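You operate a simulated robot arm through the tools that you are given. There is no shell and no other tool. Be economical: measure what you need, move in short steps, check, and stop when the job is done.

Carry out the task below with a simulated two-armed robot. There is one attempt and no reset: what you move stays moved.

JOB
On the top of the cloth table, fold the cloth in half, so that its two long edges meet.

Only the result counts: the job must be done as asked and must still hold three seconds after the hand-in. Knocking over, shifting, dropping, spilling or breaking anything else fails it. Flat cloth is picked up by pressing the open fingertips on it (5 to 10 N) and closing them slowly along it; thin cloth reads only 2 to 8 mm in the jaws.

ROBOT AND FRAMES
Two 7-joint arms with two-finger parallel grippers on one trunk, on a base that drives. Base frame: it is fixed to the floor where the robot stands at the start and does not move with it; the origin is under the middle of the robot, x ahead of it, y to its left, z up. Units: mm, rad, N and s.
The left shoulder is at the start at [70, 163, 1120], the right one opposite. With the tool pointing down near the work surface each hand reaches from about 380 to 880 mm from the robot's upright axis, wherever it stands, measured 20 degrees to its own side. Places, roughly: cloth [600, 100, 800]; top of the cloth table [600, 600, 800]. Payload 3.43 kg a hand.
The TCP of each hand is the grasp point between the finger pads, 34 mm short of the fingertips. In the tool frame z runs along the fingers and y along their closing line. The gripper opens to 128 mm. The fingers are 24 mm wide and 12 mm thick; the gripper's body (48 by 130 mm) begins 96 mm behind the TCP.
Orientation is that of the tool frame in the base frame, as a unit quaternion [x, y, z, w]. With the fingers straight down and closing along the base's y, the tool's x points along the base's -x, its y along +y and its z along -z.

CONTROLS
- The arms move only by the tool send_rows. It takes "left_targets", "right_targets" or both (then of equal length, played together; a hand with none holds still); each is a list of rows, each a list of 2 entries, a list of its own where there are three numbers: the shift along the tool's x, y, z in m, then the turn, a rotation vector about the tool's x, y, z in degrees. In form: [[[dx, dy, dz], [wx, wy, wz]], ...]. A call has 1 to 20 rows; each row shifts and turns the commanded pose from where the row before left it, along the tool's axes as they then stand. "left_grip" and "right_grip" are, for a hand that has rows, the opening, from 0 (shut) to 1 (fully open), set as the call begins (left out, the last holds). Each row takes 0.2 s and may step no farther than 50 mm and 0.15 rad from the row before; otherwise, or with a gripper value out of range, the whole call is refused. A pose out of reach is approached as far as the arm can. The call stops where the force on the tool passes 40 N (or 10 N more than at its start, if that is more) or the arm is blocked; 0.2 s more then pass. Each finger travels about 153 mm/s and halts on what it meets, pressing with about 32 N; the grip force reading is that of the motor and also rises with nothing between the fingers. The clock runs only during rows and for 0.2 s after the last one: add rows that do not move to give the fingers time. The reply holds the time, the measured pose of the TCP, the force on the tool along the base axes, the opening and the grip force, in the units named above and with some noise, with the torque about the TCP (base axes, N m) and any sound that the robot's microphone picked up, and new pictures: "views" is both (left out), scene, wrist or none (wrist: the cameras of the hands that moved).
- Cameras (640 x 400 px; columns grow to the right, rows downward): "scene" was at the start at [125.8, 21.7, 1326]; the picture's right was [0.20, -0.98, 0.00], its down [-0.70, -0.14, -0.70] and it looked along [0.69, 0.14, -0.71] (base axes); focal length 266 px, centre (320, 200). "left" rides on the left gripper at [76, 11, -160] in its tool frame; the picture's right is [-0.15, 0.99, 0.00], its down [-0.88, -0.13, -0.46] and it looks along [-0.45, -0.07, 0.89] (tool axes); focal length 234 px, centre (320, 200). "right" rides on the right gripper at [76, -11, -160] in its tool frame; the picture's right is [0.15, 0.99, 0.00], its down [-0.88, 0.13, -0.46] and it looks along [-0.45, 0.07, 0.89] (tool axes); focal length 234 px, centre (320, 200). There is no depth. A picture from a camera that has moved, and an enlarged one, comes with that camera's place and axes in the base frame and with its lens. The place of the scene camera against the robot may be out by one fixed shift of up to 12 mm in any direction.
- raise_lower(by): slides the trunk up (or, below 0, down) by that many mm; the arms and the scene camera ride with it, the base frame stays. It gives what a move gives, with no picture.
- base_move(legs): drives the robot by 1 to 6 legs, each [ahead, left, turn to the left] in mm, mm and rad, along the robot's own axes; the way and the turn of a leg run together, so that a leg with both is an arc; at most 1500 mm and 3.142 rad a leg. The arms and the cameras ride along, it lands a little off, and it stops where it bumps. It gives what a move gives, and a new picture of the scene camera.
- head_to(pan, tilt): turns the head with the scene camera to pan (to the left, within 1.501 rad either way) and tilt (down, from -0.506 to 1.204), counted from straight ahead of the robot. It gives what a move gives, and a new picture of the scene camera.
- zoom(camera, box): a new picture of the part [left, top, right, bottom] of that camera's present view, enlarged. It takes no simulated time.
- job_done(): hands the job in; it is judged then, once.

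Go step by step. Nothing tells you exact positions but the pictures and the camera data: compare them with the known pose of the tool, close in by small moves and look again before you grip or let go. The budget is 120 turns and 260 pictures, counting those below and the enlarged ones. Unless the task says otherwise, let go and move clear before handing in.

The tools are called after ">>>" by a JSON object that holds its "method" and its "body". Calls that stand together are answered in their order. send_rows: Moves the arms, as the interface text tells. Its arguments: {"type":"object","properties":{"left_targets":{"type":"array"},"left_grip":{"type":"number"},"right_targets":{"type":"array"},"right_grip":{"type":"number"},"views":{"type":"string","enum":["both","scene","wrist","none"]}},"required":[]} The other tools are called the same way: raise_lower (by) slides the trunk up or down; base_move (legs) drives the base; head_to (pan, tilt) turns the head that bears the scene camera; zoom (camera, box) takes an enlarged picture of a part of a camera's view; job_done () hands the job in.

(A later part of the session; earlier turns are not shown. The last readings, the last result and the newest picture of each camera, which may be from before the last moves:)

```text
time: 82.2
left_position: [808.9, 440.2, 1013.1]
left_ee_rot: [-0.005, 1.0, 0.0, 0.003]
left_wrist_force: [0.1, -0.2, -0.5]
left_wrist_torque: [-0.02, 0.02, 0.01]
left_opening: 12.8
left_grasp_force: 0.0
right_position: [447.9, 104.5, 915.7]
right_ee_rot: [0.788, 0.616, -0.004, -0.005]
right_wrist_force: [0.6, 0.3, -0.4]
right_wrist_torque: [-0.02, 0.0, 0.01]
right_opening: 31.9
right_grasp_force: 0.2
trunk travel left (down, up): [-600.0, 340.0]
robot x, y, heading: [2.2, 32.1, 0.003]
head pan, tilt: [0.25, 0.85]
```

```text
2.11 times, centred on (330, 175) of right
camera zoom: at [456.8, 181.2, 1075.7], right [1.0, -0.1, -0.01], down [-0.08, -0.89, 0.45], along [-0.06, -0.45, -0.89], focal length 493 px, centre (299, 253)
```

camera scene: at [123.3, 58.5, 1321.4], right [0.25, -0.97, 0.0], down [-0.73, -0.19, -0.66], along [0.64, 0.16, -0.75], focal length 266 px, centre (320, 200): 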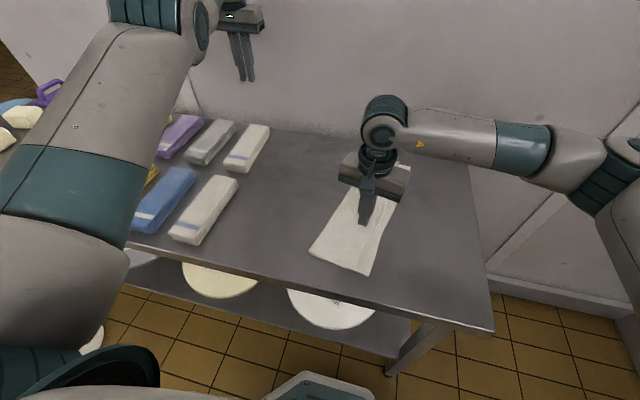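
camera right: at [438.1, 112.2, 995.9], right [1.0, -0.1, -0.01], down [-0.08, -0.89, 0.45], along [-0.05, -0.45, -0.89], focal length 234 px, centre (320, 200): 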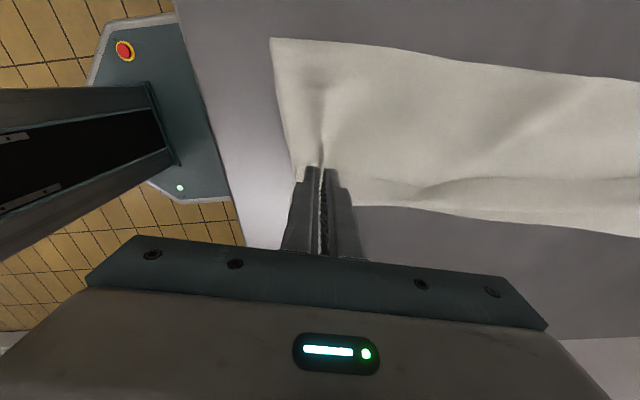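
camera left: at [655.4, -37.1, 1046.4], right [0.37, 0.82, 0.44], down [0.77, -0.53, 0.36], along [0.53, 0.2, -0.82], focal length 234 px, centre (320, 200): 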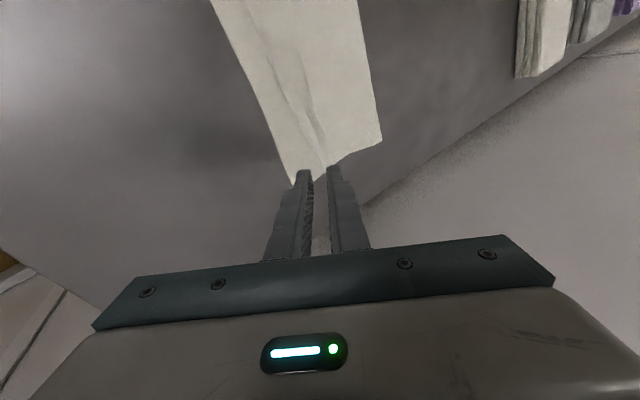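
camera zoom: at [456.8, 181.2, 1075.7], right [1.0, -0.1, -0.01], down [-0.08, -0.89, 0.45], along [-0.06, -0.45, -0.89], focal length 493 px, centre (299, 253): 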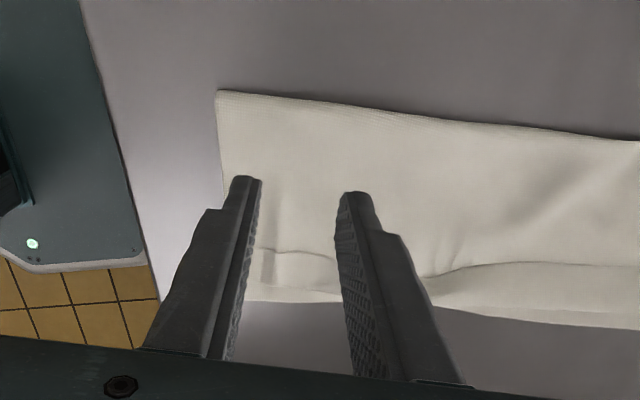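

At x≈485 the flap already stands up where it turns over. I try to "unzip" it: closed fingers just above the sheet, pushed along the hem from there towards the near end.

>>> {"method": "send_rows", "body": {"right_targets": [[[-0.0179, 0.0275, 0], [0, 0, 0]], [[-0.0179, 0.0275, 0], [0, 0, 0]], [[-0.0179, 0.0275, 0], [0, 0, 0]], [[0, 0, 0.033], [0, 0, 0]], [[0, 0, 0.033], [0, 0, 0]], [[0, 0, 0.008], [0, 0, 0]], [[0, 0, 0], [0, 0, 0]]], "right_grip": 0.0, "views": "wrist"}}

>>> {"method": "zoom", "body": {"camera": "scene", "box": [320, 185, 420, 285]}}

```text
time: 83.8
left_position: [809.0, 437.9, 1014.5]
left_ee_rot: [-0.005, 1.0, 0.001, 0.003]
left_wrist_force: [-0.5, 0.8, 0.8]
left_wrist_torque: [-0.01, 0.0, -0.01]
left_opening: 12.8
left_grasp_force: 0.0
right_position: [513.8, 32.3, 843.3]
right_ee_rot: [0.787, 0.616, -0.003, -0.005]
right_wrist_force: [-0.2, -0.3, 0.7]
right_wrist_torque: [-0.03, 0.04, -0.03]
right_opening: 0.0
right_grasp_force: 31.9
trunk travel left (down, up): [-600.0, 340.0]
robot x, y, heading: [2.3, 35.1, 0.002]
head pan, tilt: [0.25, 0.85]
camera right: at [522.9, 108.5, 1001.5], right [1.0, -0.1, -0.01], down [-0.08, -0.89, 0.45], along [-0.06, -0.45, -0.89], focal length 234 px, centre (320, 200)
```

right: 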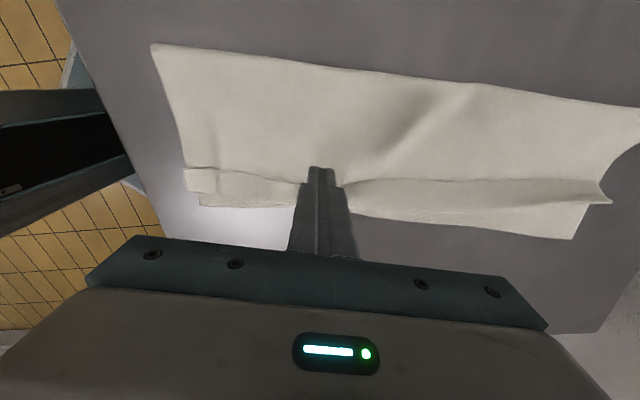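

```text
4.00 times, centred on (370, 235) of scene
camera zoom: at [123.3, 58.6, 1321.4], right [0.25, -0.97, 0.0], down [-0.73, -0.19, -0.66], along [0.64, 0.16, -0.75], focal length 1066 px, centre (120, 60)
```

zoom: 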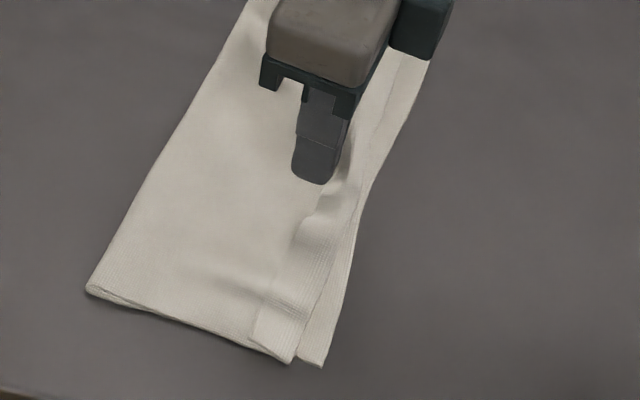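

>>> {"method": "send_rows", "body": {"right_targets": [[[-0.005, 0, 0.003], [0, 0, 0]], [[-0.0008, -0.01, 0], [0, 0, 0]], [[-0.0008, -0.01, 0], [0, 0, 0]], [[-0.0008, -0.01, 0], [0, 0, 0]], [[-0.0008, -0.01, 0], [0, 0, 0]], [[-0.0008, -0.01, 0], [0, 0, 0]], [[-0.0008, -0.01, 0], [0, 0, 0]]], "views": "wrist"}}

>>> {"method": "zoom", "body": {"camera": "scene", "box": [320, 185, 420, 285]}}

```text
time: 85.5
left_position: [809.4, 437.6, 1014.5]
left_ee_rot: [-0.005, 1.0, 0.001, 0.002]
left_wrist_force: [-0.6, -0.4, 0.1]
left_wrist_torque: [-0.02, 0.0, -0.02]
left_opening: 12.7
left_grasp_force: 0.0
right_position: [452.8, 38.5, 838.9]
right_ee_rot: [0.787, 0.616, -0.003, -0.005]
right_wrist_force: [0.2, 0.8, 0.5]
right_wrist_torque: [-0.02, 0.0, -0.01]
right_opening: 0.1
right_grasp_force: 32.1
trunk travel left (down, up): [-600.0, 340.0]
robot x, y, heading: [-2.4, 34.7, -0.001]
head pan, tilt: [0.25, 0.85]
camera right: at [461.8, 113.7, 999.0], right [1.0, -0.1, -0.01], down [-0.08, -0.89, 0.45], along [-0.05, -0.45, -0.89], focal length 234 px, centre (320, 200)
```

right: 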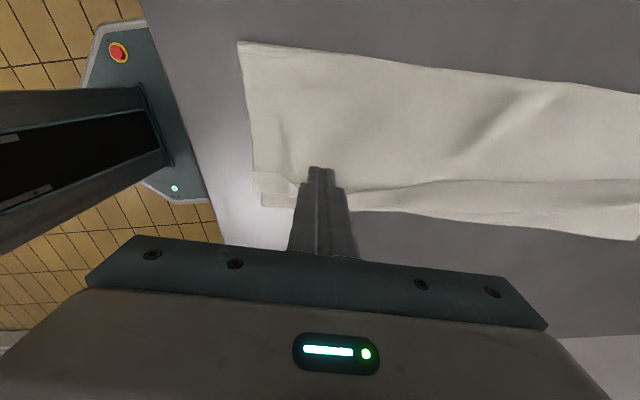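

```text
4.00 times, centred on (370, 235) of scene
camera zoom: at [123.1, 58.7, 1321.4], right [0.25, -0.97, 0.0], down [-0.73, -0.19, -0.66], along [0.64, 0.16, -0.75], focal length 1066 px, centre (120, 60)
```

zoom: 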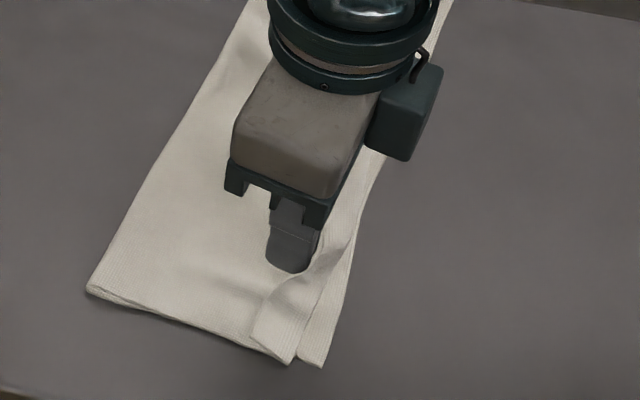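

The unzipping works. I continue past the near end.

>>> {"method": "send_rows", "body": {"right_targets": [[[-0.0008, -0.01, 0], [0, 0, 0]], [[-0.001, -0.01, 0], [0, 0, 0]], [[-0.0015, -0.01, 0], [0, 0, 0]], [[-0.003, -0.01, 0], [0, 0, 0]], [[-0.004, -0.01, 0], [0, 0, 0]], [[-0.005, -0.01, 0], [0, 0, 0]], [[-0.006, -0.008, 0], [0, 0, 0]]], "views": "wrist"}}

>>> {"method": "zoom", "body": {"camera": "scene", "box": [320, 185, 420, 285]}}

```text
time: 87.0
left_position: [809.6, 437.4, 1014.2]
left_ee_rot: [-0.005, 1.0, 0.001, 0.002]
left_wrist_force: [0.2, 1.0, -0.2]
left_wrist_torque: [0.02, -0.02, 0.01]
left_opening: 12.5
left_grasp_force: 0.1
right_position: [382.1, 33.7, 840.3]
right_ee_rot: [0.788, 0.616, -0.001, -0.006]
right_wrist_force: [0.6, 0.5, 0.6]
right_wrist_torque: [0.0, 0.01, 0.0]
right_opening: 0.0
right_grasp_force: 31.6
trunk travel left (down, up): [-600.0, 340.0]
robot x, y, heading: [1.4, 33.9, -0.0]
head pan, tilt: [0.25, 0.85]
camera right: at [391.3, 109.1, 1000.0], right [1.0, -0.1, -0.01], down [-0.08, -0.89, 0.45], along [-0.05, -0.45, -0.89], focal length 234 px, centre (320, 200)
```

right: 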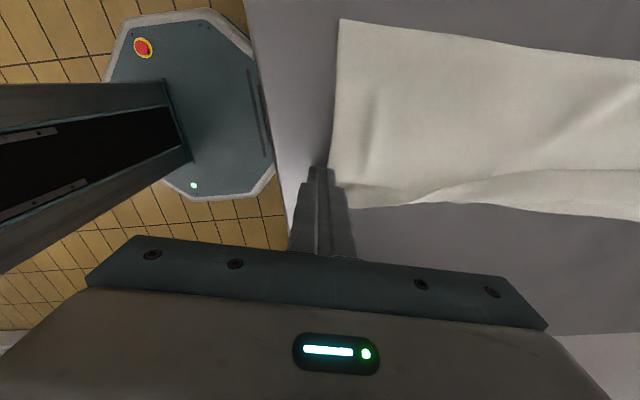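

```text
4.00 times, centred on (370, 235) of scene
camera zoom: at [123.1, 58.4, 1321.4], right [0.25, -0.97, 0.0], down [-0.73, -0.19, -0.66], along [0.64, 0.16, -0.75], focal length 1066 px, centre (120, 60)
```

zoom: 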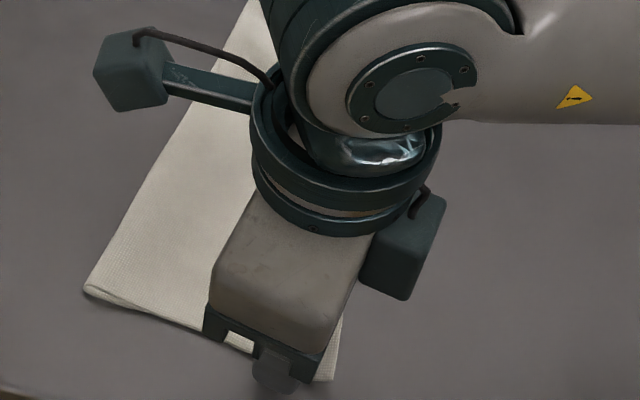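

>>> {"method": "send_rows", "body": {"right_targets": [[[0, 0, -0.03], [0, 0, 0]], [[0, 0, -0.03], [0, 0, 0]], [[0.03, 0.03, 0], [0, 0, 0]], [[0.03, 0.035, 0], [0, 0, 0]], [[0.02, 0.04, 0], [0, 0, 0]]], "views": "wrist"}}

>>> {"method": "zoom", "body": {"camera": "scene", "box": [290, 140, 430, 290]}}

```text
time: 88.2
left_position: [810.0, 438.9, 1014.5]
left_ee_rot: [-0.005, 1.0, 0.001, 0.001]
left_wrist_force: [-0.1, -0.1, 0.5]
left_wrist_torque: [0.0, 0.0, 0.0]
left_opening: 12.7
left_grasp_force: 0.1
right_position: [505.8, 85.4, 897.8]
right_ee_rot: [0.787, 0.617, -0.004, -0.006]
right_wrist_force: [0.1, -0.7, -0.3]
right_wrist_torque: [0.0, 0.01, -0.03]
right_opening: 0.2
right_grasp_force: 32.0
trunk travel left (down, up): [-600.0, 340.0]
robot x, y, heading: [4.8, 35.0, -0.0]
head pan, tilt: [0.25, 0.85]
camera right: at [514.6, 160.9, 1058.1], right [1.0, -0.1, -0.01], down [-0.08, -0.89, 0.45], along [-0.06, -0.45, -0.89], focal length 234 px, centre (320, 200)
```

right: 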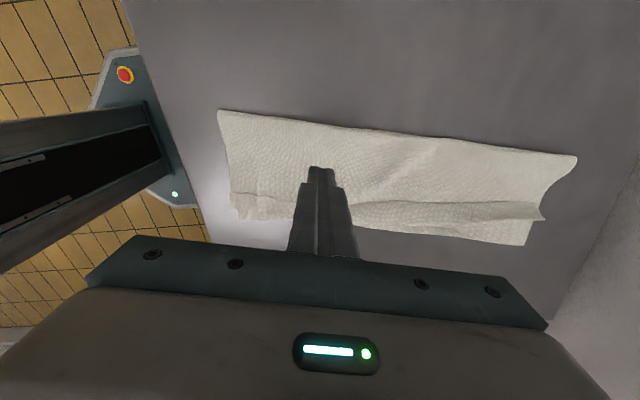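

```text
2.67 times, centred on (360, 215) of scene
camera zoom: at [124.0, 58.7, 1321.3], right [0.25, -0.97, 0.0], down [-0.73, -0.19, -0.66], along [0.64, 0.16, -0.75], focal length 711 px, centre (213, 160)
```

zoom: 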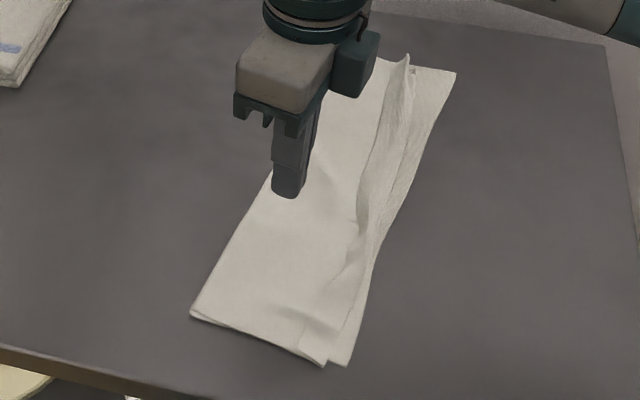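

>>> {"method": "zoom", "body": {"camera": "scene", "box": [335, 205, 415, 285]}}

>>> {"method": "zoom", "body": {"camera": "right", "box": [200, 100, 360, 240]}}

>>> {"method": "zoom", "body": {"camera": "right", "box": [340, 130, 600, 260]}}

```text
5.00 times, centred on (375, 245) of scene
camera zoom: at [124.0, 58.7, 1321.3], right [0.25, -0.97, 0.0], down [-0.73, -0.19, -0.66], along [0.64, 0.16, -0.75], focal length 1332 px, centre (45, -25)
```

zoom: 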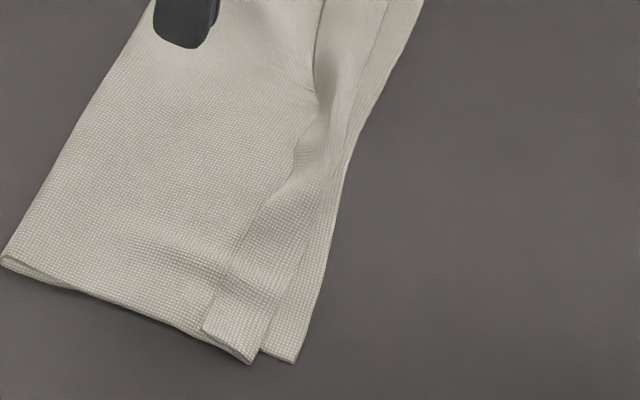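

```text
2.86 times, centred on (280, 170) of right
camera zoom: at [514.6, 160.9, 1058.1], right [1.0, -0.1, -0.01], down [-0.08, -0.89, 0.45], along [-0.06, -0.45, -0.89], focal length 669 px, centre (434, 286)
```

zoom: 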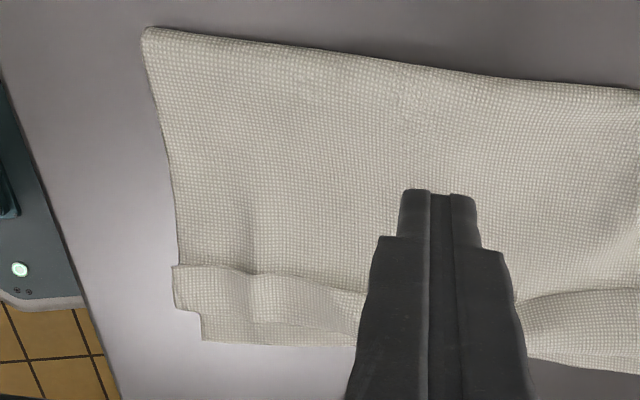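

```text
2.46 times, centred on (470, 195) of right
camera zoom: at [514.6, 160.9, 1058.1], right [1.0, -0.1, -0.01], down [-0.08, -0.89, 0.45], along [-0.06, -0.45, -0.89], focal length 576 px, centre (-49, 212)
```

zoom: 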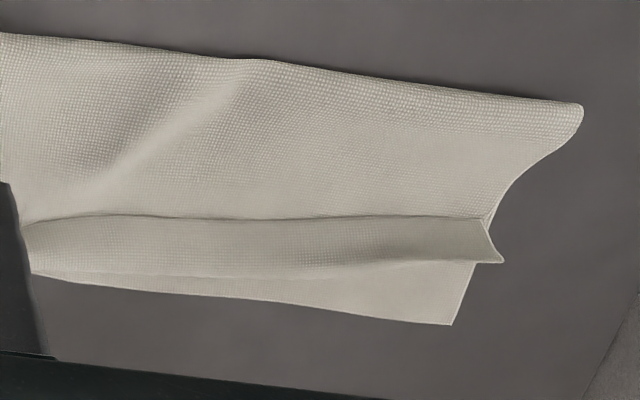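

The near flap fell back after the finger passed. I repeat the unzip but stop at x≈415, then sweep outward (-y) and press the flap flat.

>>> {"method": "send_rows", "body": {"right_targets": [[[-0.0284, 0.004, 0], [0, 0, 0]], [[-0.0284, 0.004, 0], [0, 0, 0]], [[0, 0, 0.03], [0, 0, 0]], [[0, 0, 0.0275], [0, 0, 0]], [[-0.0014, -0.01, 0], [0, 0, 0]], [[-0.0014, -0.01, 0], [0, 0, 0]], [[-0.0014, -0.01, 0], [0, 0, 0]], [[-0.0014, -0.01, 0], [0, 0, 0]], [[-0.0014, -0.01, 0], [0, 0, 0]], [[-0.0014, -0.01, 0], [0, 0, 0]], [[-0.0014, -0.01, 0], [0, 0, 0]], [[-0.0014, -0.01, 0], [0, 0, 0]], [[0, -0.006, 0], [0, 0, 0]]], "views": "wrist"}}

>>> {"method": "zoom", "body": {"camera": "right", "box": [200, 100, 440, 240]}}

```text
time: 91.0
left_position: [809.0, 438.0, 1013.1]
left_ee_rot: [-0.005, 1.0, 0.001, 0.003]
left_wrist_force: [0.3, 0.5, -0.4]
left_wrist_torque: [0.0, -0.01, -0.02]
left_opening: 12.8
left_grasp_force: 0.0
right_position: [412.5, 38.6, 842.2]
right_ee_rot: [0.788, 0.615, -0.004, -0.006]
right_wrist_force: [-0.5, -1.0, 0.6]
right_wrist_torque: [-0.01, -0.02, -0.01]
right_opening: 0.0
right_grasp_force: 31.7
trunk travel left (down, up): [-600.0, 340.0]
robot x, y, heading: [-0.1, 32.3, -0.0]
head pan, tilt: [0.25, 0.85]
camera right: at [420.5, 114.3, 1001.8], right [1.0, -0.1, -0.01], down [-0.08, -0.89, 0.45], along [-0.06, -0.45, -0.89], focal length 234 px, centre (320, 200)
```

right: 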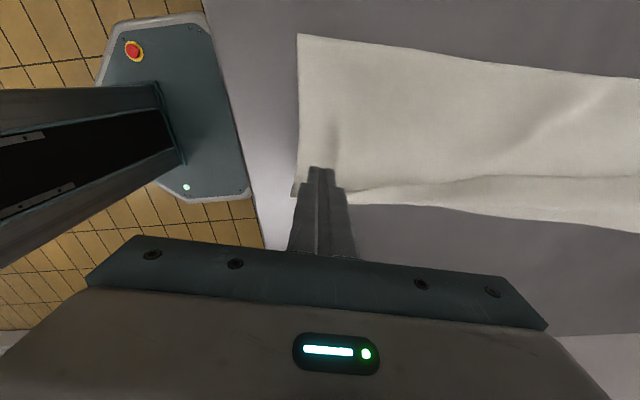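

```text
2.67 times, centred on (320, 170) of right
camera zoom: at [420.5, 114.3, 1001.8], right [1.0, -0.1, -0.01], down [-0.08, -0.89, 0.45], along [-0.06, -0.45, -0.89], focal length 624 px, centre (320, 280)
```

zoom: 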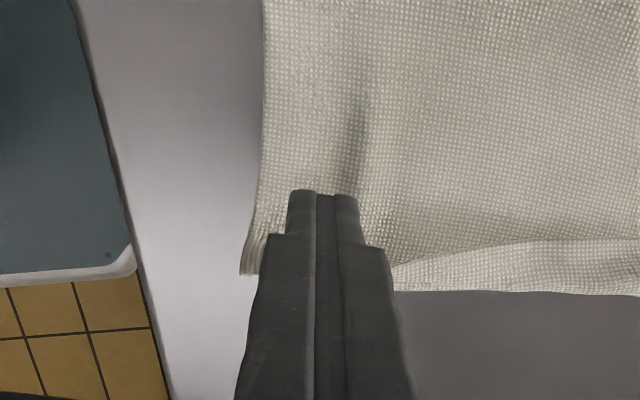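

>>> {"method": "send_rows", "body": {"right_targets": [[[-0.01, 0.0025, 0], [0, 0, 0]], [[-0.01, 0.0025, 0.001], [0, 0, 0]], [[-0.01, 0.0025, 0.001], [0, 0, 0]], [[-0.006, 0.0015, 0.0015], [0, 0, 0]], [[0, 0, 0.0015], [0, 0, 0]], [[0, 0, -0.002], [0, 0, 0]], [[0, 0, -0.04], [0, 0, 0]], [[-0.04, 0, -0.02], [0, 0, 0]]], "views": "wrist"}}

>>> {"method": "zoom", "body": {"camera": "right", "box": [220, 50, 460, 200]}}

>>> {"method": "zoom", "body": {"camera": "scene", "box": [310, 145, 430, 285]}}

```text
time: 92.8
left_position: [808.6, 435.2, 1015.5]
left_ee_rot: [-0.005, 1.0, 0.002, 0.003]
left_wrist_force: [1.4, -1.1, 0.8]
left_wrist_torque: [0.0, -0.01, 0.01]
left_opening: 12.8
left_grasp_force: 0.0
right_position: [400.7, -39.0, 900.7]
right_ee_rot: [0.787, 0.616, -0.002, -0.007]
right_wrist_force: [-0.1, 0.3, 0.3]
right_wrist_torque: [0.06, -0.02, 0.0]
right_opening: 0.1
right_grasp_force: 32.1
trunk travel left (down, up): [-600.0, 340.0]
robot x, y, heading: [6.5, 33.3, -0.006]
head pan, tilt: [0.25, 0.85]
camera right: at [410.6, 36.3, 1060.1], right [1.0, -0.1, -0.01], down [-0.08, -0.89, 0.45], along [-0.05, -0.45, -0.89], focal length 234 px, centre (320, 200)
```

right: 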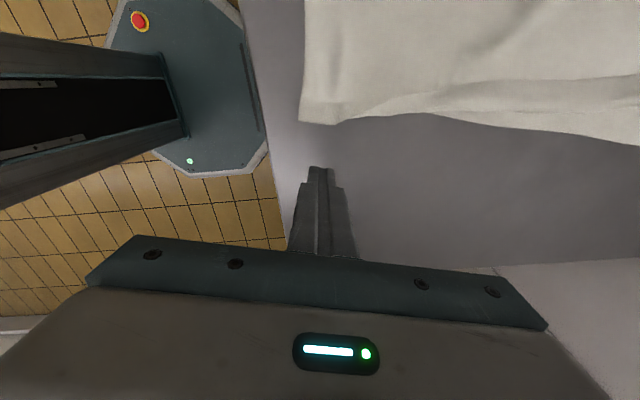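

```text
2.67 times, centred on (340, 125) of right
camera zoom: at [410.6, 36.3, 1060.1], right [1.0, -0.1, -0.01], down [-0.08, -0.89, 0.45], along [-0.05, -0.45, -0.89], focal length 624 px, centre (267, 400)
```

zoom: 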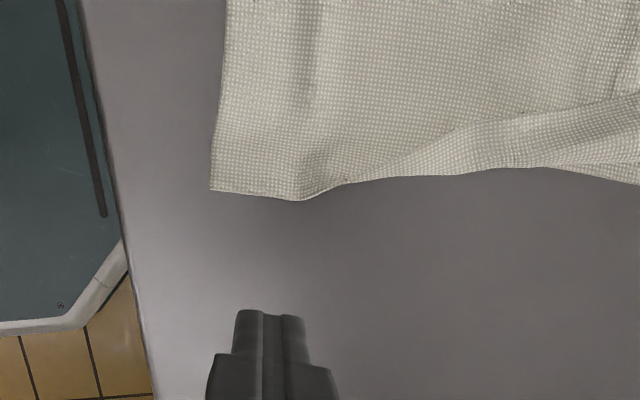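

```text
2.86 times, centred on (370, 215) of scene
camera zoom: at [122.4, 55.8, 1321.5], right [0.25, -0.97, 0.0], down [-0.73, -0.18, -0.66], along [0.64, 0.16, -0.75], focal length 761 px, centre (177, 157)
```

zoom: 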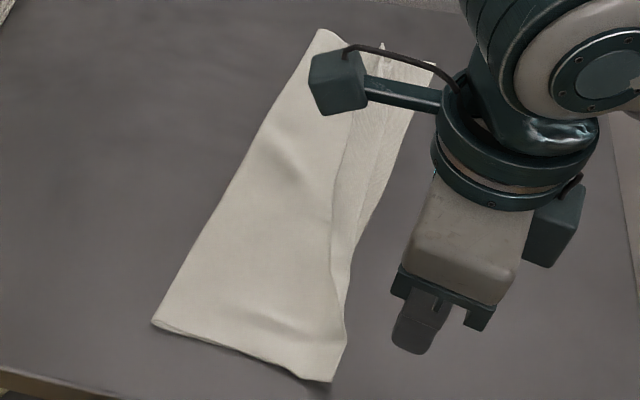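

The near end is now flipped and its edges meet. I repeat along the hem towards the far end: advance under the standing flap, then sweep outward and press.

>>> {"method": "send_rows", "body": {"right_targets": [[[0.0333, 0.0118, 0], [0, 0, 0]], [[0.0333, 0.0118, 0], [0, 0, 0]], [[0, 0, 0.03], [0, 0, 0]], [[0, 0, 0.0285], [0, 0, 0]], [[0.0014, 0.01, 0], [0, 0, 0]], [[0.0014, 0.01, 0], [0, 0, 0]], [[0.0014, 0.01, 0], [0, 0, 0]], [[0.0014, 0.01, 0], [0, 0, 0]], [[0.0014, 0.01, 0], [0, 0, 0]], [[0.0014, 0.01, 0], [0, 0, 0]]], "views": "wrist"}}

>>> {"method": "zoom", "body": {"camera": "scene", "box": [310, 145, 430, 285]}}

```text
time: 95.0
left_position: [808.8, 437.8, 1014.0]
left_ee_rot: [-0.004, 1.0, 0.0, 0.003]
left_wrist_force: [0.0, -0.5, 0.1]
left_wrist_torque: [-0.02, 0.03, -0.02]
left_opening: 13.0
left_grasp_force: 0.0
right_position: [500.7, 14.3, 839.6]
right_ee_rot: [0.788, 0.616, -0.004, -0.006]
right_wrist_force: [0.6, -0.6, 0.0]
right_wrist_torque: [0.02, -0.03, -0.01]
right_opening: 0.0
right_grasp_force: 32.2
trunk travel left (down, up): [-600.0, 340.0]
robot x, y, heading: [2.5, 30.2, 0.005]
head pan, tilt: [0.25, 0.85]
camera right: at [510.2, 90.9, 999.6], right [1.0, -0.1, -0.01], down [-0.08, -0.89, 0.45], along [-0.06, -0.45, -0.89], focal length 234 px, centre (320, 200)
```

right: 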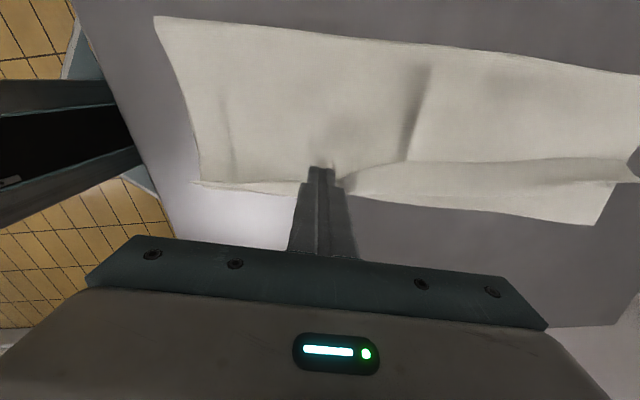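

```text
2.86 times, centred on (370, 215) of scene
camera zoom: at [123.4, 58.5, 1321.4], right [0.25, -0.97, 0.0], down [-0.73, -0.19, -0.66], along [0.64, 0.16, -0.75], focal length 761 px, centre (177, 157)
```

zoom: 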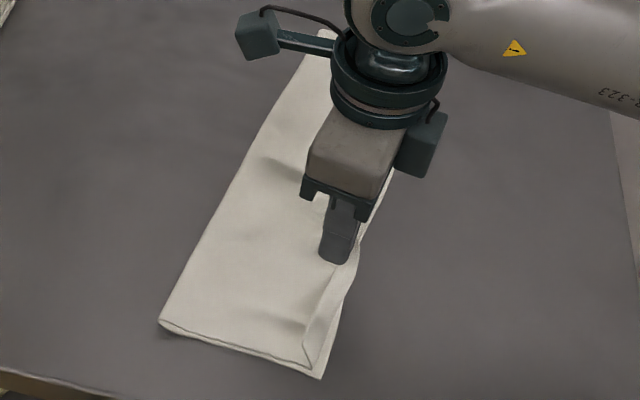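

>>> {"method": "send_rows", "body": {"right_targets": [[[-0.01, 0.0025, -0.001], [0, 0, 0]], [[-0.01, 0.0025, 0], [0, 0, 0]], [[-0.01, 0.0025, 0.0], [0, 0, 0]], [[-0.006, 0.0015, 0.0015], [0, 0, 0]], [[0, 0, 0.0015], [0, 0, 0]], [[0, 0, 0], [0, 0, 0]]], "views": "wrist"}}

>>> {"method": "zoom", "body": {"camera": "scene", "box": [310, 185, 410, 285]}}

```text
time: 96.5
left_position: [809.6, 437.9, 1014.7]
left_ee_rot: [-0.005, 1.0, 0.002, 0.003]
left_wrist_force: [0.6, 1.2, -0.2]
left_wrist_torque: [-0.01, 0.0, 0.0]
left_opening: 12.8
left_grasp_force: 0.0
right_position: [500.5, -21.6, 837.9]
right_ee_rot: [0.788, 0.616, -0.004, -0.006]
right_wrist_force: [0.1, 0.0, -0.3]
right_wrist_torque: [0.0, -0.01, -0.01]
right_opening: 0.0
right_grasp_force: 32.2
trunk travel left (down, up): [-600.0, 340.0]
robot x, y, heading: [2.8, 32.9, -0.001]
head pan, tilt: [0.25, 0.85]
camera right: at [509.5, 53.6, 997.4], right [1.0, -0.1, -0.01], down [-0.08, -0.89, 0.45], along [-0.06, -0.45, -0.89], focal length 234 px, centre (320, 200)
```

right: 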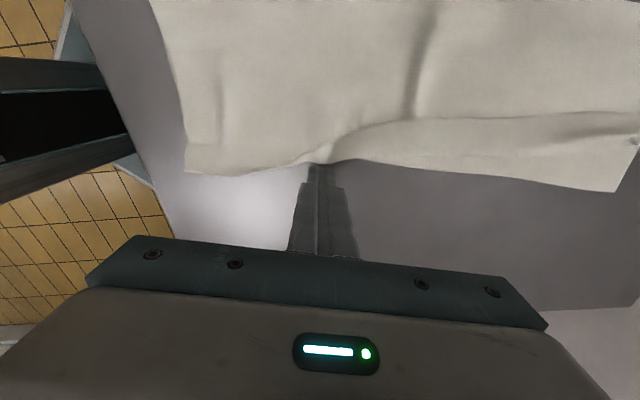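

```text
4.00 times, centred on (360, 235) of scene
camera zoom: at [123.2, 58.4, 1321.4], right [0.25, -0.97, 0.0], down [-0.73, -0.19, -0.66], along [0.64, 0.16, -0.75], focal length 1066 px, centre (160, 60)
```

zoom: 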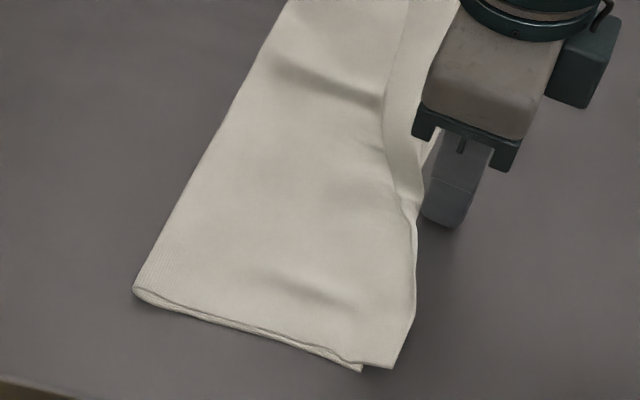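

That sweep flipped everything up to x≈500 nicely. Continue with the next stretch.

>>> {"method": "send_rows", "body": {"right_targets": [[[0, 0, -0.03], [0, 0, 0]], [[0.036, -0.012, 0], [0, 0, 0]], [[0, 0, 0.027], [0, 0, 0]], [[0.0014, 0.01, 0], [0, 0, 0]], [[0.0014, 0.01, 0], [0, 0, 0]], [[0.0014, 0.01, 0], [0, 0, 0]], [[0.0014, 0.01, 0], [0, 0, 0]], [[0.0014, 0.01, 0], [0, 0, 0]], [[0.0014, 0.01, 0], [0, 0, 0]], [[0.0014, 0.01, 0], [0, 0, 0]], [[-0.009, 0.0025, 0], [0, 0, 0]], [[-0.009, 0.0025, 0], [0, 0, 0]], [[-0.009, 0.0025, 0], [0, 0, 0]], [[-0.008, 0.0015, 0.0015], [0, 0, 0]], [[0, 0, 0.0015], [0, 0, 0]]], "views": "wrist"}}

>>> {"method": "zoom", "body": {"camera": "scene", "box": [310, 145, 430, 285]}}

```text
time: 99.7
left_position: [808.9, 437.8, 1014.5]
left_ee_rot: [-0.004, 1.0, 0.001, 0.002]
left_wrist_force: [-0.2, 0.2, 1.3]
left_wrist_torque: [0.0, 0.0, -0.02]
left_opening: 12.5
left_grasp_force: 0.1
right_position: [569.1, -27.3, 837.1]
right_ee_rot: [0.788, 0.615, -0.003, -0.006]
right_wrist_force: [-0.4, -0.2, 1.2]
right_wrist_torque: [-0.01, 0.0, 0.02]
right_opening: 0.0
right_grasp_force: 32.0
trunk travel left (down, up): [-600.0, 340.0]
robot x, y, heading: [-0.4, 39.6, 0.002]
head pan, tilt: [0.25, 0.85]
camera right: at [577.7, 48.3, 996.5], right [1.0, -0.1, -0.01], down [-0.08, -0.89, 0.45], along [-0.05, -0.45, -0.89], focal length 234 px, centre (320, 200)
```

right: 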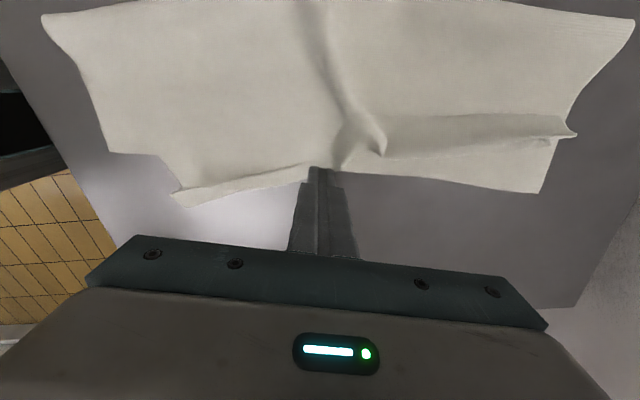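

```text
2.86 times, centred on (370, 215) of scene
camera zoom: at [123.2, 58.8, 1321.4], right [0.25, -0.97, 0.0], down [-0.73, -0.19, -0.66], along [0.64, 0.16, -0.75], focal length 761 px, centre (177, 157)
```

zoom: 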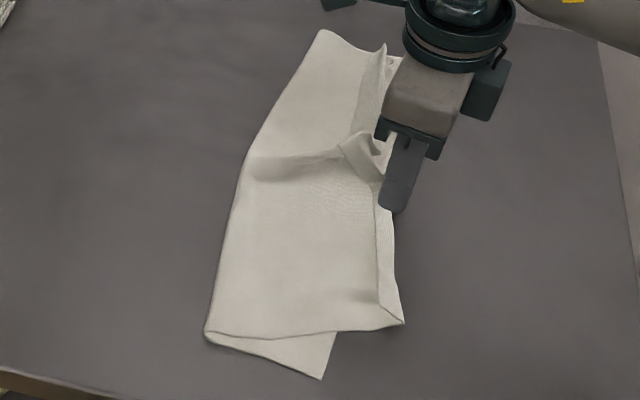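

The sheet was dragged along +x that time. I raise the hand and take stock.

>>> {"method": "send_rows", "body": {"right_targets": [[[0, 0, -0.03], [0, 0, 0]], [[0, 0, -0.04], [0, 0, 0]], [[-0.045, 0, -0.02], [0, 0, 0]], [[-0.045, 0, 0], [0, 0, 0]], [[-0.045, 0, 0], [0, 0, 0]]], "views": "none"}}

>>> {"method": "zoom", "body": {"camera": "scene", "box": [290, 140, 430, 290]}}

```text
time: 100.8
left_position: [809.7, 437.1, 1016.3]
left_ee_rot: [-0.004, 1.0, 0.001, 0.003]
left_wrist_force: [1.5, -1.1, 0.0]
left_wrist_torque: [0.08, -0.03, 0.02]
left_opening: 12.9
left_grasp_force: 0.0
right_position: [536.1, -160.3, 925.6]
right_ee_rot: [0.788, 0.616, -0.003, -0.006]
right_wrist_force: [0.5, -0.2, -0.3]
right_wrist_torque: [0.01, -0.01, 0.04]
right_opening: 0.1
right_grasp_force: 31.5
trunk travel left (down, up): [-600.0, 340.0]
robot x, y, heading: [-1.9, 35.1, 0.003]
head pan, tilt: [0.25, 0.85]
```

```text
2.67 times, centred on (360, 215) of scene
camera zoom: at [122.4, 56.8, 1321.6], right [0.25, -0.97, 0.0], down [-0.73, -0.18, -0.66], along [0.64, 0.16, -0.75], focal length 711 px, centre (213, 160)
```

zoom: 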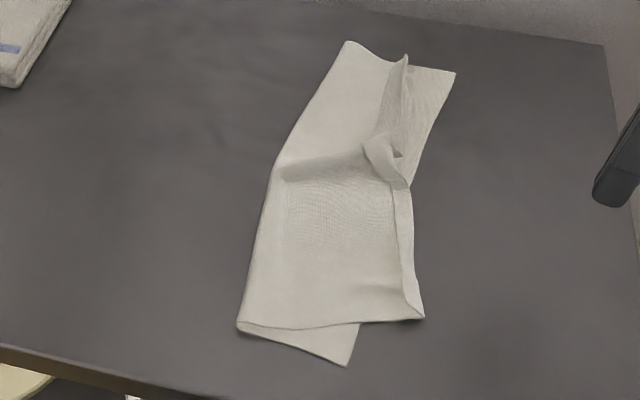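

The near end of the top layer is displaced to about (447,-40), off the bottom layer. I'll pinch it there (jaws along the edge, so no new hem), open it back over the crease and lay it again on C. Hover over it first.

>>> {"method": "send_rows", "body": {"right_targets": [[[0, 0, 0], [0, 0, -7.5]], [[0, 0, 0], [0, 0, -7.5]], [[0, 0, 0], [0, 0, -7.5]], [[0.035, -0.0087, 0], [0, 0, 0]], [[0.035, -0.0087, 0], [0, 0, 0]], [[0.035, -0.0087, 0], [0, 0, 0]], [[0.035, -0.0087, 0], [0, 0, 0]], [[0, 0, 0.03], [0, 0, 0]], [[0, 0, 0.03], [0, 0, 0]], [[0, 0, 0], [0, 0, 0]]], "right_grip": 0.23, "views": "wrist"}}

>>> {"method": "zoom", "body": {"camera": "right", "box": [180, 80, 480, 270]}}

```text
time: 103.0
left_position: [807.8, 438.0, 1015.1]
left_ee_rot: [-0.005, 1.0, 0.002, 0.003]
left_wrist_force: [0.8, -0.3, -0.5]
left_wrist_torque: [-0.02, -0.02, -0.05]
left_opening: 12.8
left_grasp_force: 0.0
right_position: [481.6, -25.8, 867.1]
right_ee_rot: [0.652, 0.758, -0.002, -0.007]
right_wrist_force: [0.0, 1.1, -0.1]
right_wrist_torque: [0.01, 0.0, -0.02]
right_opening: 29.1
right_grasp_force: 0.1
trunk travel left (down, up): [-600.0, 340.0]
robot x, y, heading: [1.6, 36.5, 0.001]
head pan, tilt: [0.25, 0.85]
camera right: at [460.0, 46.4, 1027.4], right [0.96, 0.29, -0.01], down [0.27, -0.85, 0.45], along [0.12, -0.43, -0.89], focal length 234 px, centre (320, 200)
```

right: 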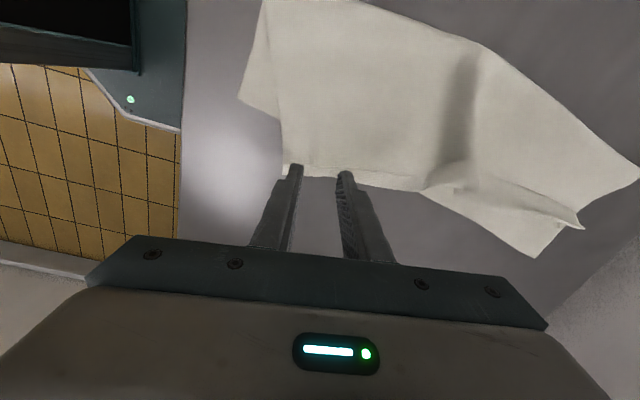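

```text
2.11 times, centred on (330, 175) of right
camera zoom: at [460.0, 46.4, 1027.4], right [0.96, 0.29, -0.01], down [0.27, -0.85, 0.45], along [0.12, -0.43, -0.89], focal length 493 px, centre (299, 253)
```

zoom: 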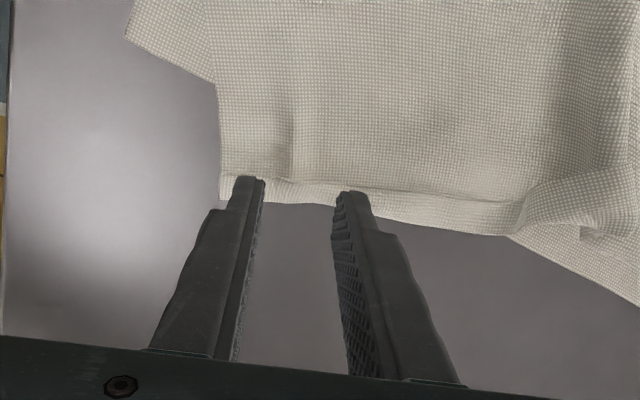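

>>> {"method": "send_rows", "body": {"right_targets": [[[0.007, 0, 0.015], [0, 0, 0]], [[0, 0, 0.013], [0, 0, 0]], [[0, 0, 0.002], [0, 0, 0]], [[0, 0, 0], [0, 0, 0]]], "views": "none"}}

>>> {"method": "send_rows", "body": {"right_targets": [[[0, 0, 0.0012], [0, 0, 0]], [[0, 0, 0], [0, 0, 0]]], "views": "none"}}

```text
time: 104.0
left_position: [809.4, 436.9, 1014.8]
left_ee_rot: [-0.004, 1.0, 0.001, 0.003]
left_wrist_force: [-0.6, 0.0, 0.2]
left_wrist_torque: [-0.01, -0.01, 0.02]
left_opening: 12.6
left_grasp_force: 0.2
right_position: [479.5, -18.0, 837.4]
right_ee_rot: [0.653, 0.758, -0.001, -0.007]
right_wrist_force: [0.7, 0.8, 2.3]
right_wrist_torque: [-0.03, -0.02, 0.03]
right_opening: 29.5
right_grasp_force: 0.1
trunk travel left (down, up): [-600.0, 340.0]
robot x, y, heading: [1.4, 37.5, 0.005]
head pan, tilt: [0.25, 0.85]
```

```text
time: 104.7
left_position: [808.8, 438.0, 1014.7]
left_ee_rot: [-0.005, 1.0, 0.001, 0.002]
left_wrist_force: [-0.2, 0.1, 0.3]
left_wrist_torque: [0.0, 0.02, -0.02]
left_opening: 13.0
left_grasp_force: 0.0
right_position: [479.5, -18.6, 837.2]
right_ee_rot: [0.653, 0.757, -0.002, -0.006]
right_wrist_force: [-0.1, -0.5, 0.6]
right_wrist_torque: [-0.02, -0.02, 0.0]
right_opening: 29.6
right_grasp_force: 0.1
trunk travel left (down, up): [-600.0, 340.0]
robot x, y, heading: [-0.9, 32.5, -0.005]
head pan, tilt: [0.25, 0.85]
```

>>> {"method": "send_rows", "body": {"right_targets": [[[0, 0, 0.0012], [0, 0, 0]], [[0, 0, 0], [0, 0, 0]]], "views": "none"}}

>>> {"method": "send_rows", "body": {"right_targets": [[[0, 0, 0.0006], [0, 0, 0]], [[0, 0, 0], [0, 0, 0]]], "views": "none"}}

```text
time: 105.2
left_position: [808.7, 437.7, 1015.3]
left_ee_rot: [-0.004, 1.0, 0.0, 0.002]
left_wrist_force: [0.3, -0.2, -0.7]
left_wrist_torque: [0.02, 0.01, 0.01]
left_opening: 12.9
left_grasp_force: 0.0
right_position: [479.3, -19.0, 836.0]
right_ee_rot: [0.652, 0.758, -0.001, -0.007]
right_wrist_force: [-0.6, -1.4, 7.7]
right_wrist_torque: [-0.05, -0.08, 0.01]
right_opening: 29.6
right_grasp_force: 0.0
trunk travel left (down, up): [-600.0, 340.0]
robot x, y, heading: [1.8, 34.3, 0.001]
head pan, tilt: [0.25, 0.85]
```

```text
time: 105.8
left_position: [808.0, 436.4, 1014.7]
left_ee_rot: [-0.004, 1.0, 0.002, 0.003]
left_wrist_force: [-0.6, -1.1, 0.5]
left_wrist_torque: [0.02, -0.02, 0.0]
left_opening: 12.5
left_grasp_force: 0.1
right_position: [479.5, -18.5, 835.9]
right_ee_rot: [0.652, 0.758, -0.002, -0.006]
right_wrist_force: [0.5, -2.9, 12.1]
right_wrist_torque: [-0.16, -0.19, -0.04]
right_opening: 29.3
right_grasp_force: 0.1
trunk travel left (down, up): [-600.0, 340.0]
robot x, y, heading: [2.7, 35.2, -0.003]
head pan, tilt: [0.25, 0.85]
```

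Firm contact; close slowly and check the reading.

>>> {"method": "send_rows", "body": {"right_targets": [[[0, 0, -0.0003], [0, 0, 0]]], "right_grip": 0.19, "views": "none"}}

>>> {"method": "send_rows", "body": {"right_targets": [[[0, 0, 0], [0, 0, 0]]], "right_grip": 0.14, "views": "none"}}

>>> {"method": "send_rows", "body": {"right_targets": [[[0, 0, 0], [0, 0, 0]]], "right_grip": 0.09, "views": "none"}}

>>> {"method": "send_rows", "body": {"right_targets": [[[0, 0, 0], [0, 0, 0]]], "right_grip": 0.045, "views": "none"}}

>>> {"method": "send_rows", "body": {"right_targets": [[[0, 0, 0], [0, 0, 0]], [[0, 0, 0], [0, 0, 0]]], "right_grip": 0.0, "views": "wrist"}}

```text
time: 106.2
left_position: [807.2, 437.9, 1014.5]
left_ee_rot: [-0.004, 1.0, 0.001, 0.003]
left_wrist_force: [-0.3, -1.5, 0.2]
left_wrist_torque: [0.02, 0.0, 0.01]
left_opening: 12.9
left_grasp_force: 0.0
right_position: [477.8, -17.7, 836.2]
right_ee_rot: [0.652, 0.758, -0.001, -0.006]
right_wrist_force: [-0.6, -0.8, 12.8]
right_wrist_torque: [-0.09, -0.05, -0.03]
right_opening: 23.0
right_grasp_force: 0.0
trunk travel left (down, up): [-600.0, 340.0]
robot x, y, heading: [-0.0, 34.4, 0.005]
head pan, tilt: [0.25, 0.85]
```

```text
time: 106.7
left_position: [808.3, 439.4, 1014.9]
left_ee_rot: [-0.005, 1.0, 0.001, 0.003]
left_wrist_force: [-0.3, -0.4, 0.0]
left_wrist_torque: [0.0, 0.0, -0.02]
left_opening: 12.7
left_grasp_force: 0.1
right_position: [479.0, -18.1, 835.6]
right_ee_rot: [0.652, 0.758, -0.002, -0.006]
right_wrist_force: [-1.3, 0.1, 13.5]
right_wrist_torque: [-0.07, -0.04, 0.0]
right_opening: 16.4
right_grasp_force: 0.0
trunk travel left (down, up): [-600.0, 340.0]
robot x, y, heading: [3.7, 32.7, -0.003]
head pan, tilt: [0.25, 0.85]
```

```text
time: 107.0
left_position: [808.3, 438.1, 1015.2]
left_ee_rot: [-0.003, 1.0, 0.001, 0.003]
left_wrist_force: [-0.4, -0.7, -0.2]
left_wrist_torque: [0.0, -0.01, 0.02]
left_opening: 12.7
left_grasp_force: 0.0
right_position: [480.1, -18.0, 837.1]
right_ee_rot: [0.652, 0.758, -0.002, -0.006]
right_wrist_force: [-0.4, 0.4, 13.0]
right_wrist_torque: [-0.09, -0.02, -0.03]
right_opening: 10.0
right_grasp_force: 0.0
trunk travel left (down, up): [-600.0, 340.0]
robot x, y, heading: [-2.0, 32.2, 0.001]
head pan, tilt: [0.25, 0.85]
```

```text
time: 107.5
left_position: [808.8, 438.5, 1015.6]
left_ee_rot: [-0.004, 1.0, 0.001, 0.002]
left_wrist_force: [0.0, -0.3, 0.2]
left_wrist_torque: [-0.01, -0.02, -0.02]
left_opening: 12.9
left_grasp_force: 0.1
right_position: [479.4, -17.7, 836.6]
right_ee_rot: [0.652, 0.758, -0.002, -0.006]
right_wrist_force: [0.0, 0.1, 13.0]
right_wrist_torque: [-0.11, -0.1, 0.0]
right_opening: 6.2
right_grasp_force: 0.8
trunk travel left (down, up): [-600.0, 340.0]
robot x, y, heading: [0.9, 29.5, -0.001]
head pan, tilt: [0.25, 0.85]
```

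```text
time: 108.0
left_position: [808.8, 438.4, 1014.8]
left_ee_rot: [-0.005, 1.0, 0.002, 0.002]
left_wrist_force: [0.1, -0.2, -0.4]
left_wrist_torque: [0.01, -0.01, -0.01]
left_opening: 12.9
left_grasp_force: 0.0
right_position: [479.4, -18.4, 836.3]
right_ee_rot: [0.653, 0.757, -0.002, -0.006]
right_wrist_force: [0.6, 0.8, 14.4]
right_wrist_torque: [-0.12, -0.11, -0.02]
right_opening: 3.3
right_grasp_force: 32.4
trunk travel left (down, up): [-600.0, 340.0]
robot x, y, heading: [3.0, 34.3, 0.003]
head pan, tilt: [0.25, 0.85]
camera right: at [458.6, 54.4, 995.7], right [0.96, 0.29, -0.01], down [0.26, -0.85, 0.45], along [0.12, -0.43, -0.89], focal length 234 px, centre (320, 200)
```

right: 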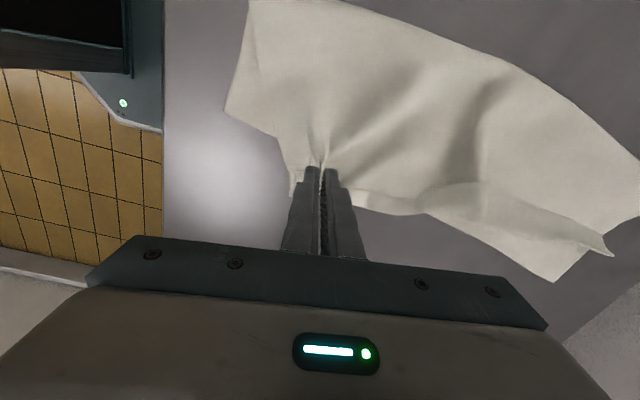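

Held (3.3 mm). I lift and carry this end back over the crease so that the lower layer can flatten.

>>> {"method": "send_rows", "body": {"right_targets": [[[0.02, -0.002, -0.025], [0, 0, 0]], [[0.02, -0.002, -0.025], [0, 0, 0]], [[0.02, -0.002, -0.025], [0, 0, 0]], [[0.0228, -0.0004, -0.006], [0, 0, 0]], [[0.0228, -0.0004, -0.006], [0, 0, 0]], [[0.0228, -0.0004, -0.006], [0, 0, 0]], [[0.0228, -0.0004, -0.006], [0, 0, 0]], [[0.0121, 0.0045, 0], [0, 0, 0]], [[0.0121, 0.0045, 0], [0, 0, 0]], [[0.0121, 0.0045, 0], [0, 0, 0]]], "views": "both"}}

```text
time: 110.2
left_position: [809.8, 438.6, 1014.5]
left_ee_rot: [-0.004, 1.0, 0.0, 0.003]
left_wrist_force: [-0.2, -0.3, -0.9]
left_wrist_torque: [-0.04, -0.03, -0.02]
left_opening: 13.2
left_grasp_force: 0.1
right_position: [459.9, 167.6, 935.4]
right_ee_rot: [0.652, 0.758, -0.002, -0.007]
right_wrist_force: [0.3, 0.1, 0.2]
right_wrist_torque: [-0.01, -0.01, 0.02]
right_opening: 3.0
right_grasp_force: 31.8
trunk travel left (down, up): [-600.0, 340.0]
robot x, y, heading: [3.7, 31.9, -0.001]
head pan, tilt: [0.25, 0.85]
camera scene: at [123.2, 59.1, 1321.4], right [0.25, -0.97, 0.0], down [-0.73, -0.19, -0.66], along [0.64, 0.16, -0.75], focal length 266 px, centre (320, 200)
camera right: at [438.9, 240.4, 1095.2], right [0.96, 0.29, -0.01], down [0.26, -0.85, 0.45], along [0.12, -0.43, -0.89], focal length 234 px, centre (320, 200)
```

scene: 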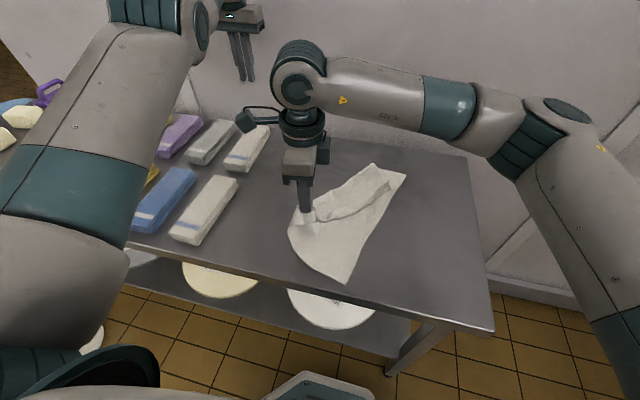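
right: 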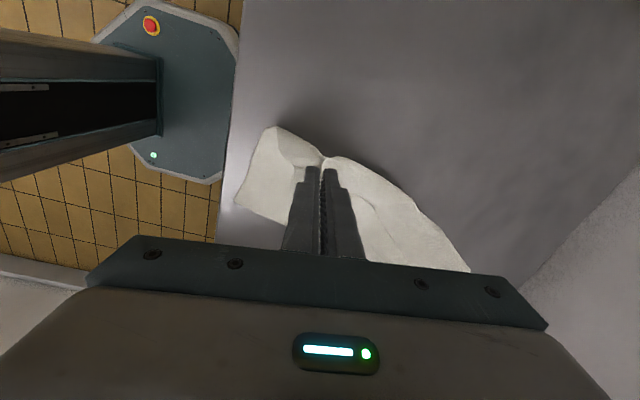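

The lower layer is flat again at the near end. I bring the corner back over to C, stopping about 25 mm above.

>>> {"method": "send_rows", "body": {"right_targets": [[[-0.0217, -0.0083, 0.005], [0, 0, 0]], [[-0.0217, -0.0083, 0.005], [0, 0, 0]], [[-0.0217, -0.0083, 0.005], [0, 0, 0]], [[-0.0175, -0.007, 0.0133], [0, 0, 0]], [[-0.0175, -0.007, 0.0133], [0, 0, 0]], [[-0.0175, -0.007, 0.0133], [0, 0, 0]], [[-0.0043, -0.0016, 0.01], [0, 0, 0]], [[-0.0043, -0.0016, 0.01], [0, 0, 0]], [[0, 0, 0], [0, 0, 0]]], "views": "wrist"}}

>>> {"method": "zoom", "body": {"camera": "scene", "box": [290, 140, 430, 290]}}

```text
time: 112.2
left_position: [809.7, 437.7, 1014.5]
left_ee_rot: [-0.005, 1.0, 0.001, 0.003]
left_wrist_force: [0.3, 0.4, -0.9]
left_wrist_torque: [0.01, -0.01, 0.0]
left_opening: 12.6
left_grasp_force: 0.0
right_position: [428.8, 36.2, 861.6]
right_ee_rot: [0.653, 0.757, -0.002, -0.006]
right_wrist_force: [0.7, -0.2, -0.5]
right_wrist_torque: [0.02, -0.02, -0.01]
right_opening: 2.7
right_grasp_force: 31.6
trunk travel left (down, up): [-600.0, 340.0]
robot x, y, heading: [2.2, 34.0, -0.003]
head pan, tilt: [0.25, 0.85]
camera right: at [407.9, 109.0, 1020.4], right [0.96, 0.29, -0.01], down [0.26, -0.85, 0.45], along [0.12, -0.43, -0.89], focal length 234 px, centre (320, 200)
```

right: 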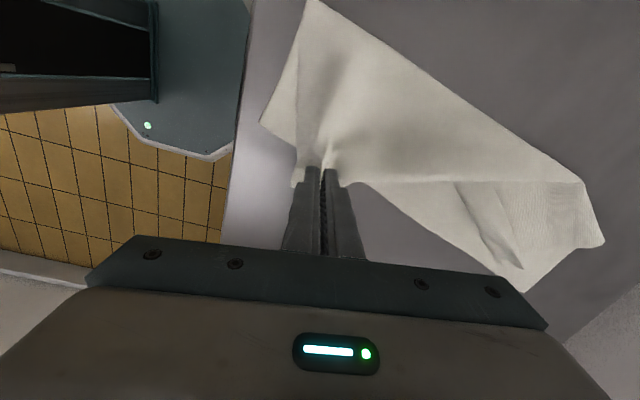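

```text
2.67 times, centred on (360, 215) of scene
camera zoom: at [123.2, 58.8, 1321.4], right [0.25, -0.97, 0.0], down [-0.73, -0.19, -0.66], along [0.64, 0.16, -0.75], focal length 711 px, centre (213, 160)
```

zoom: 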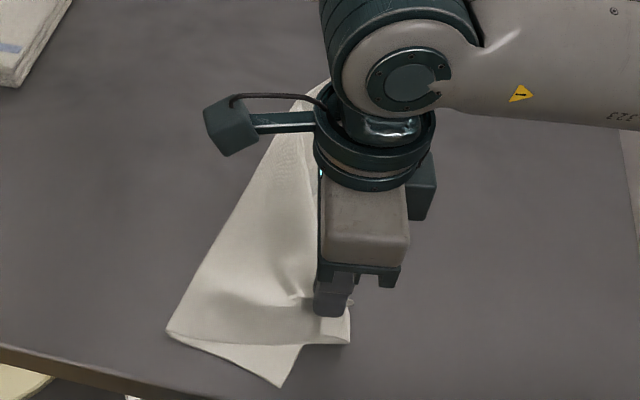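

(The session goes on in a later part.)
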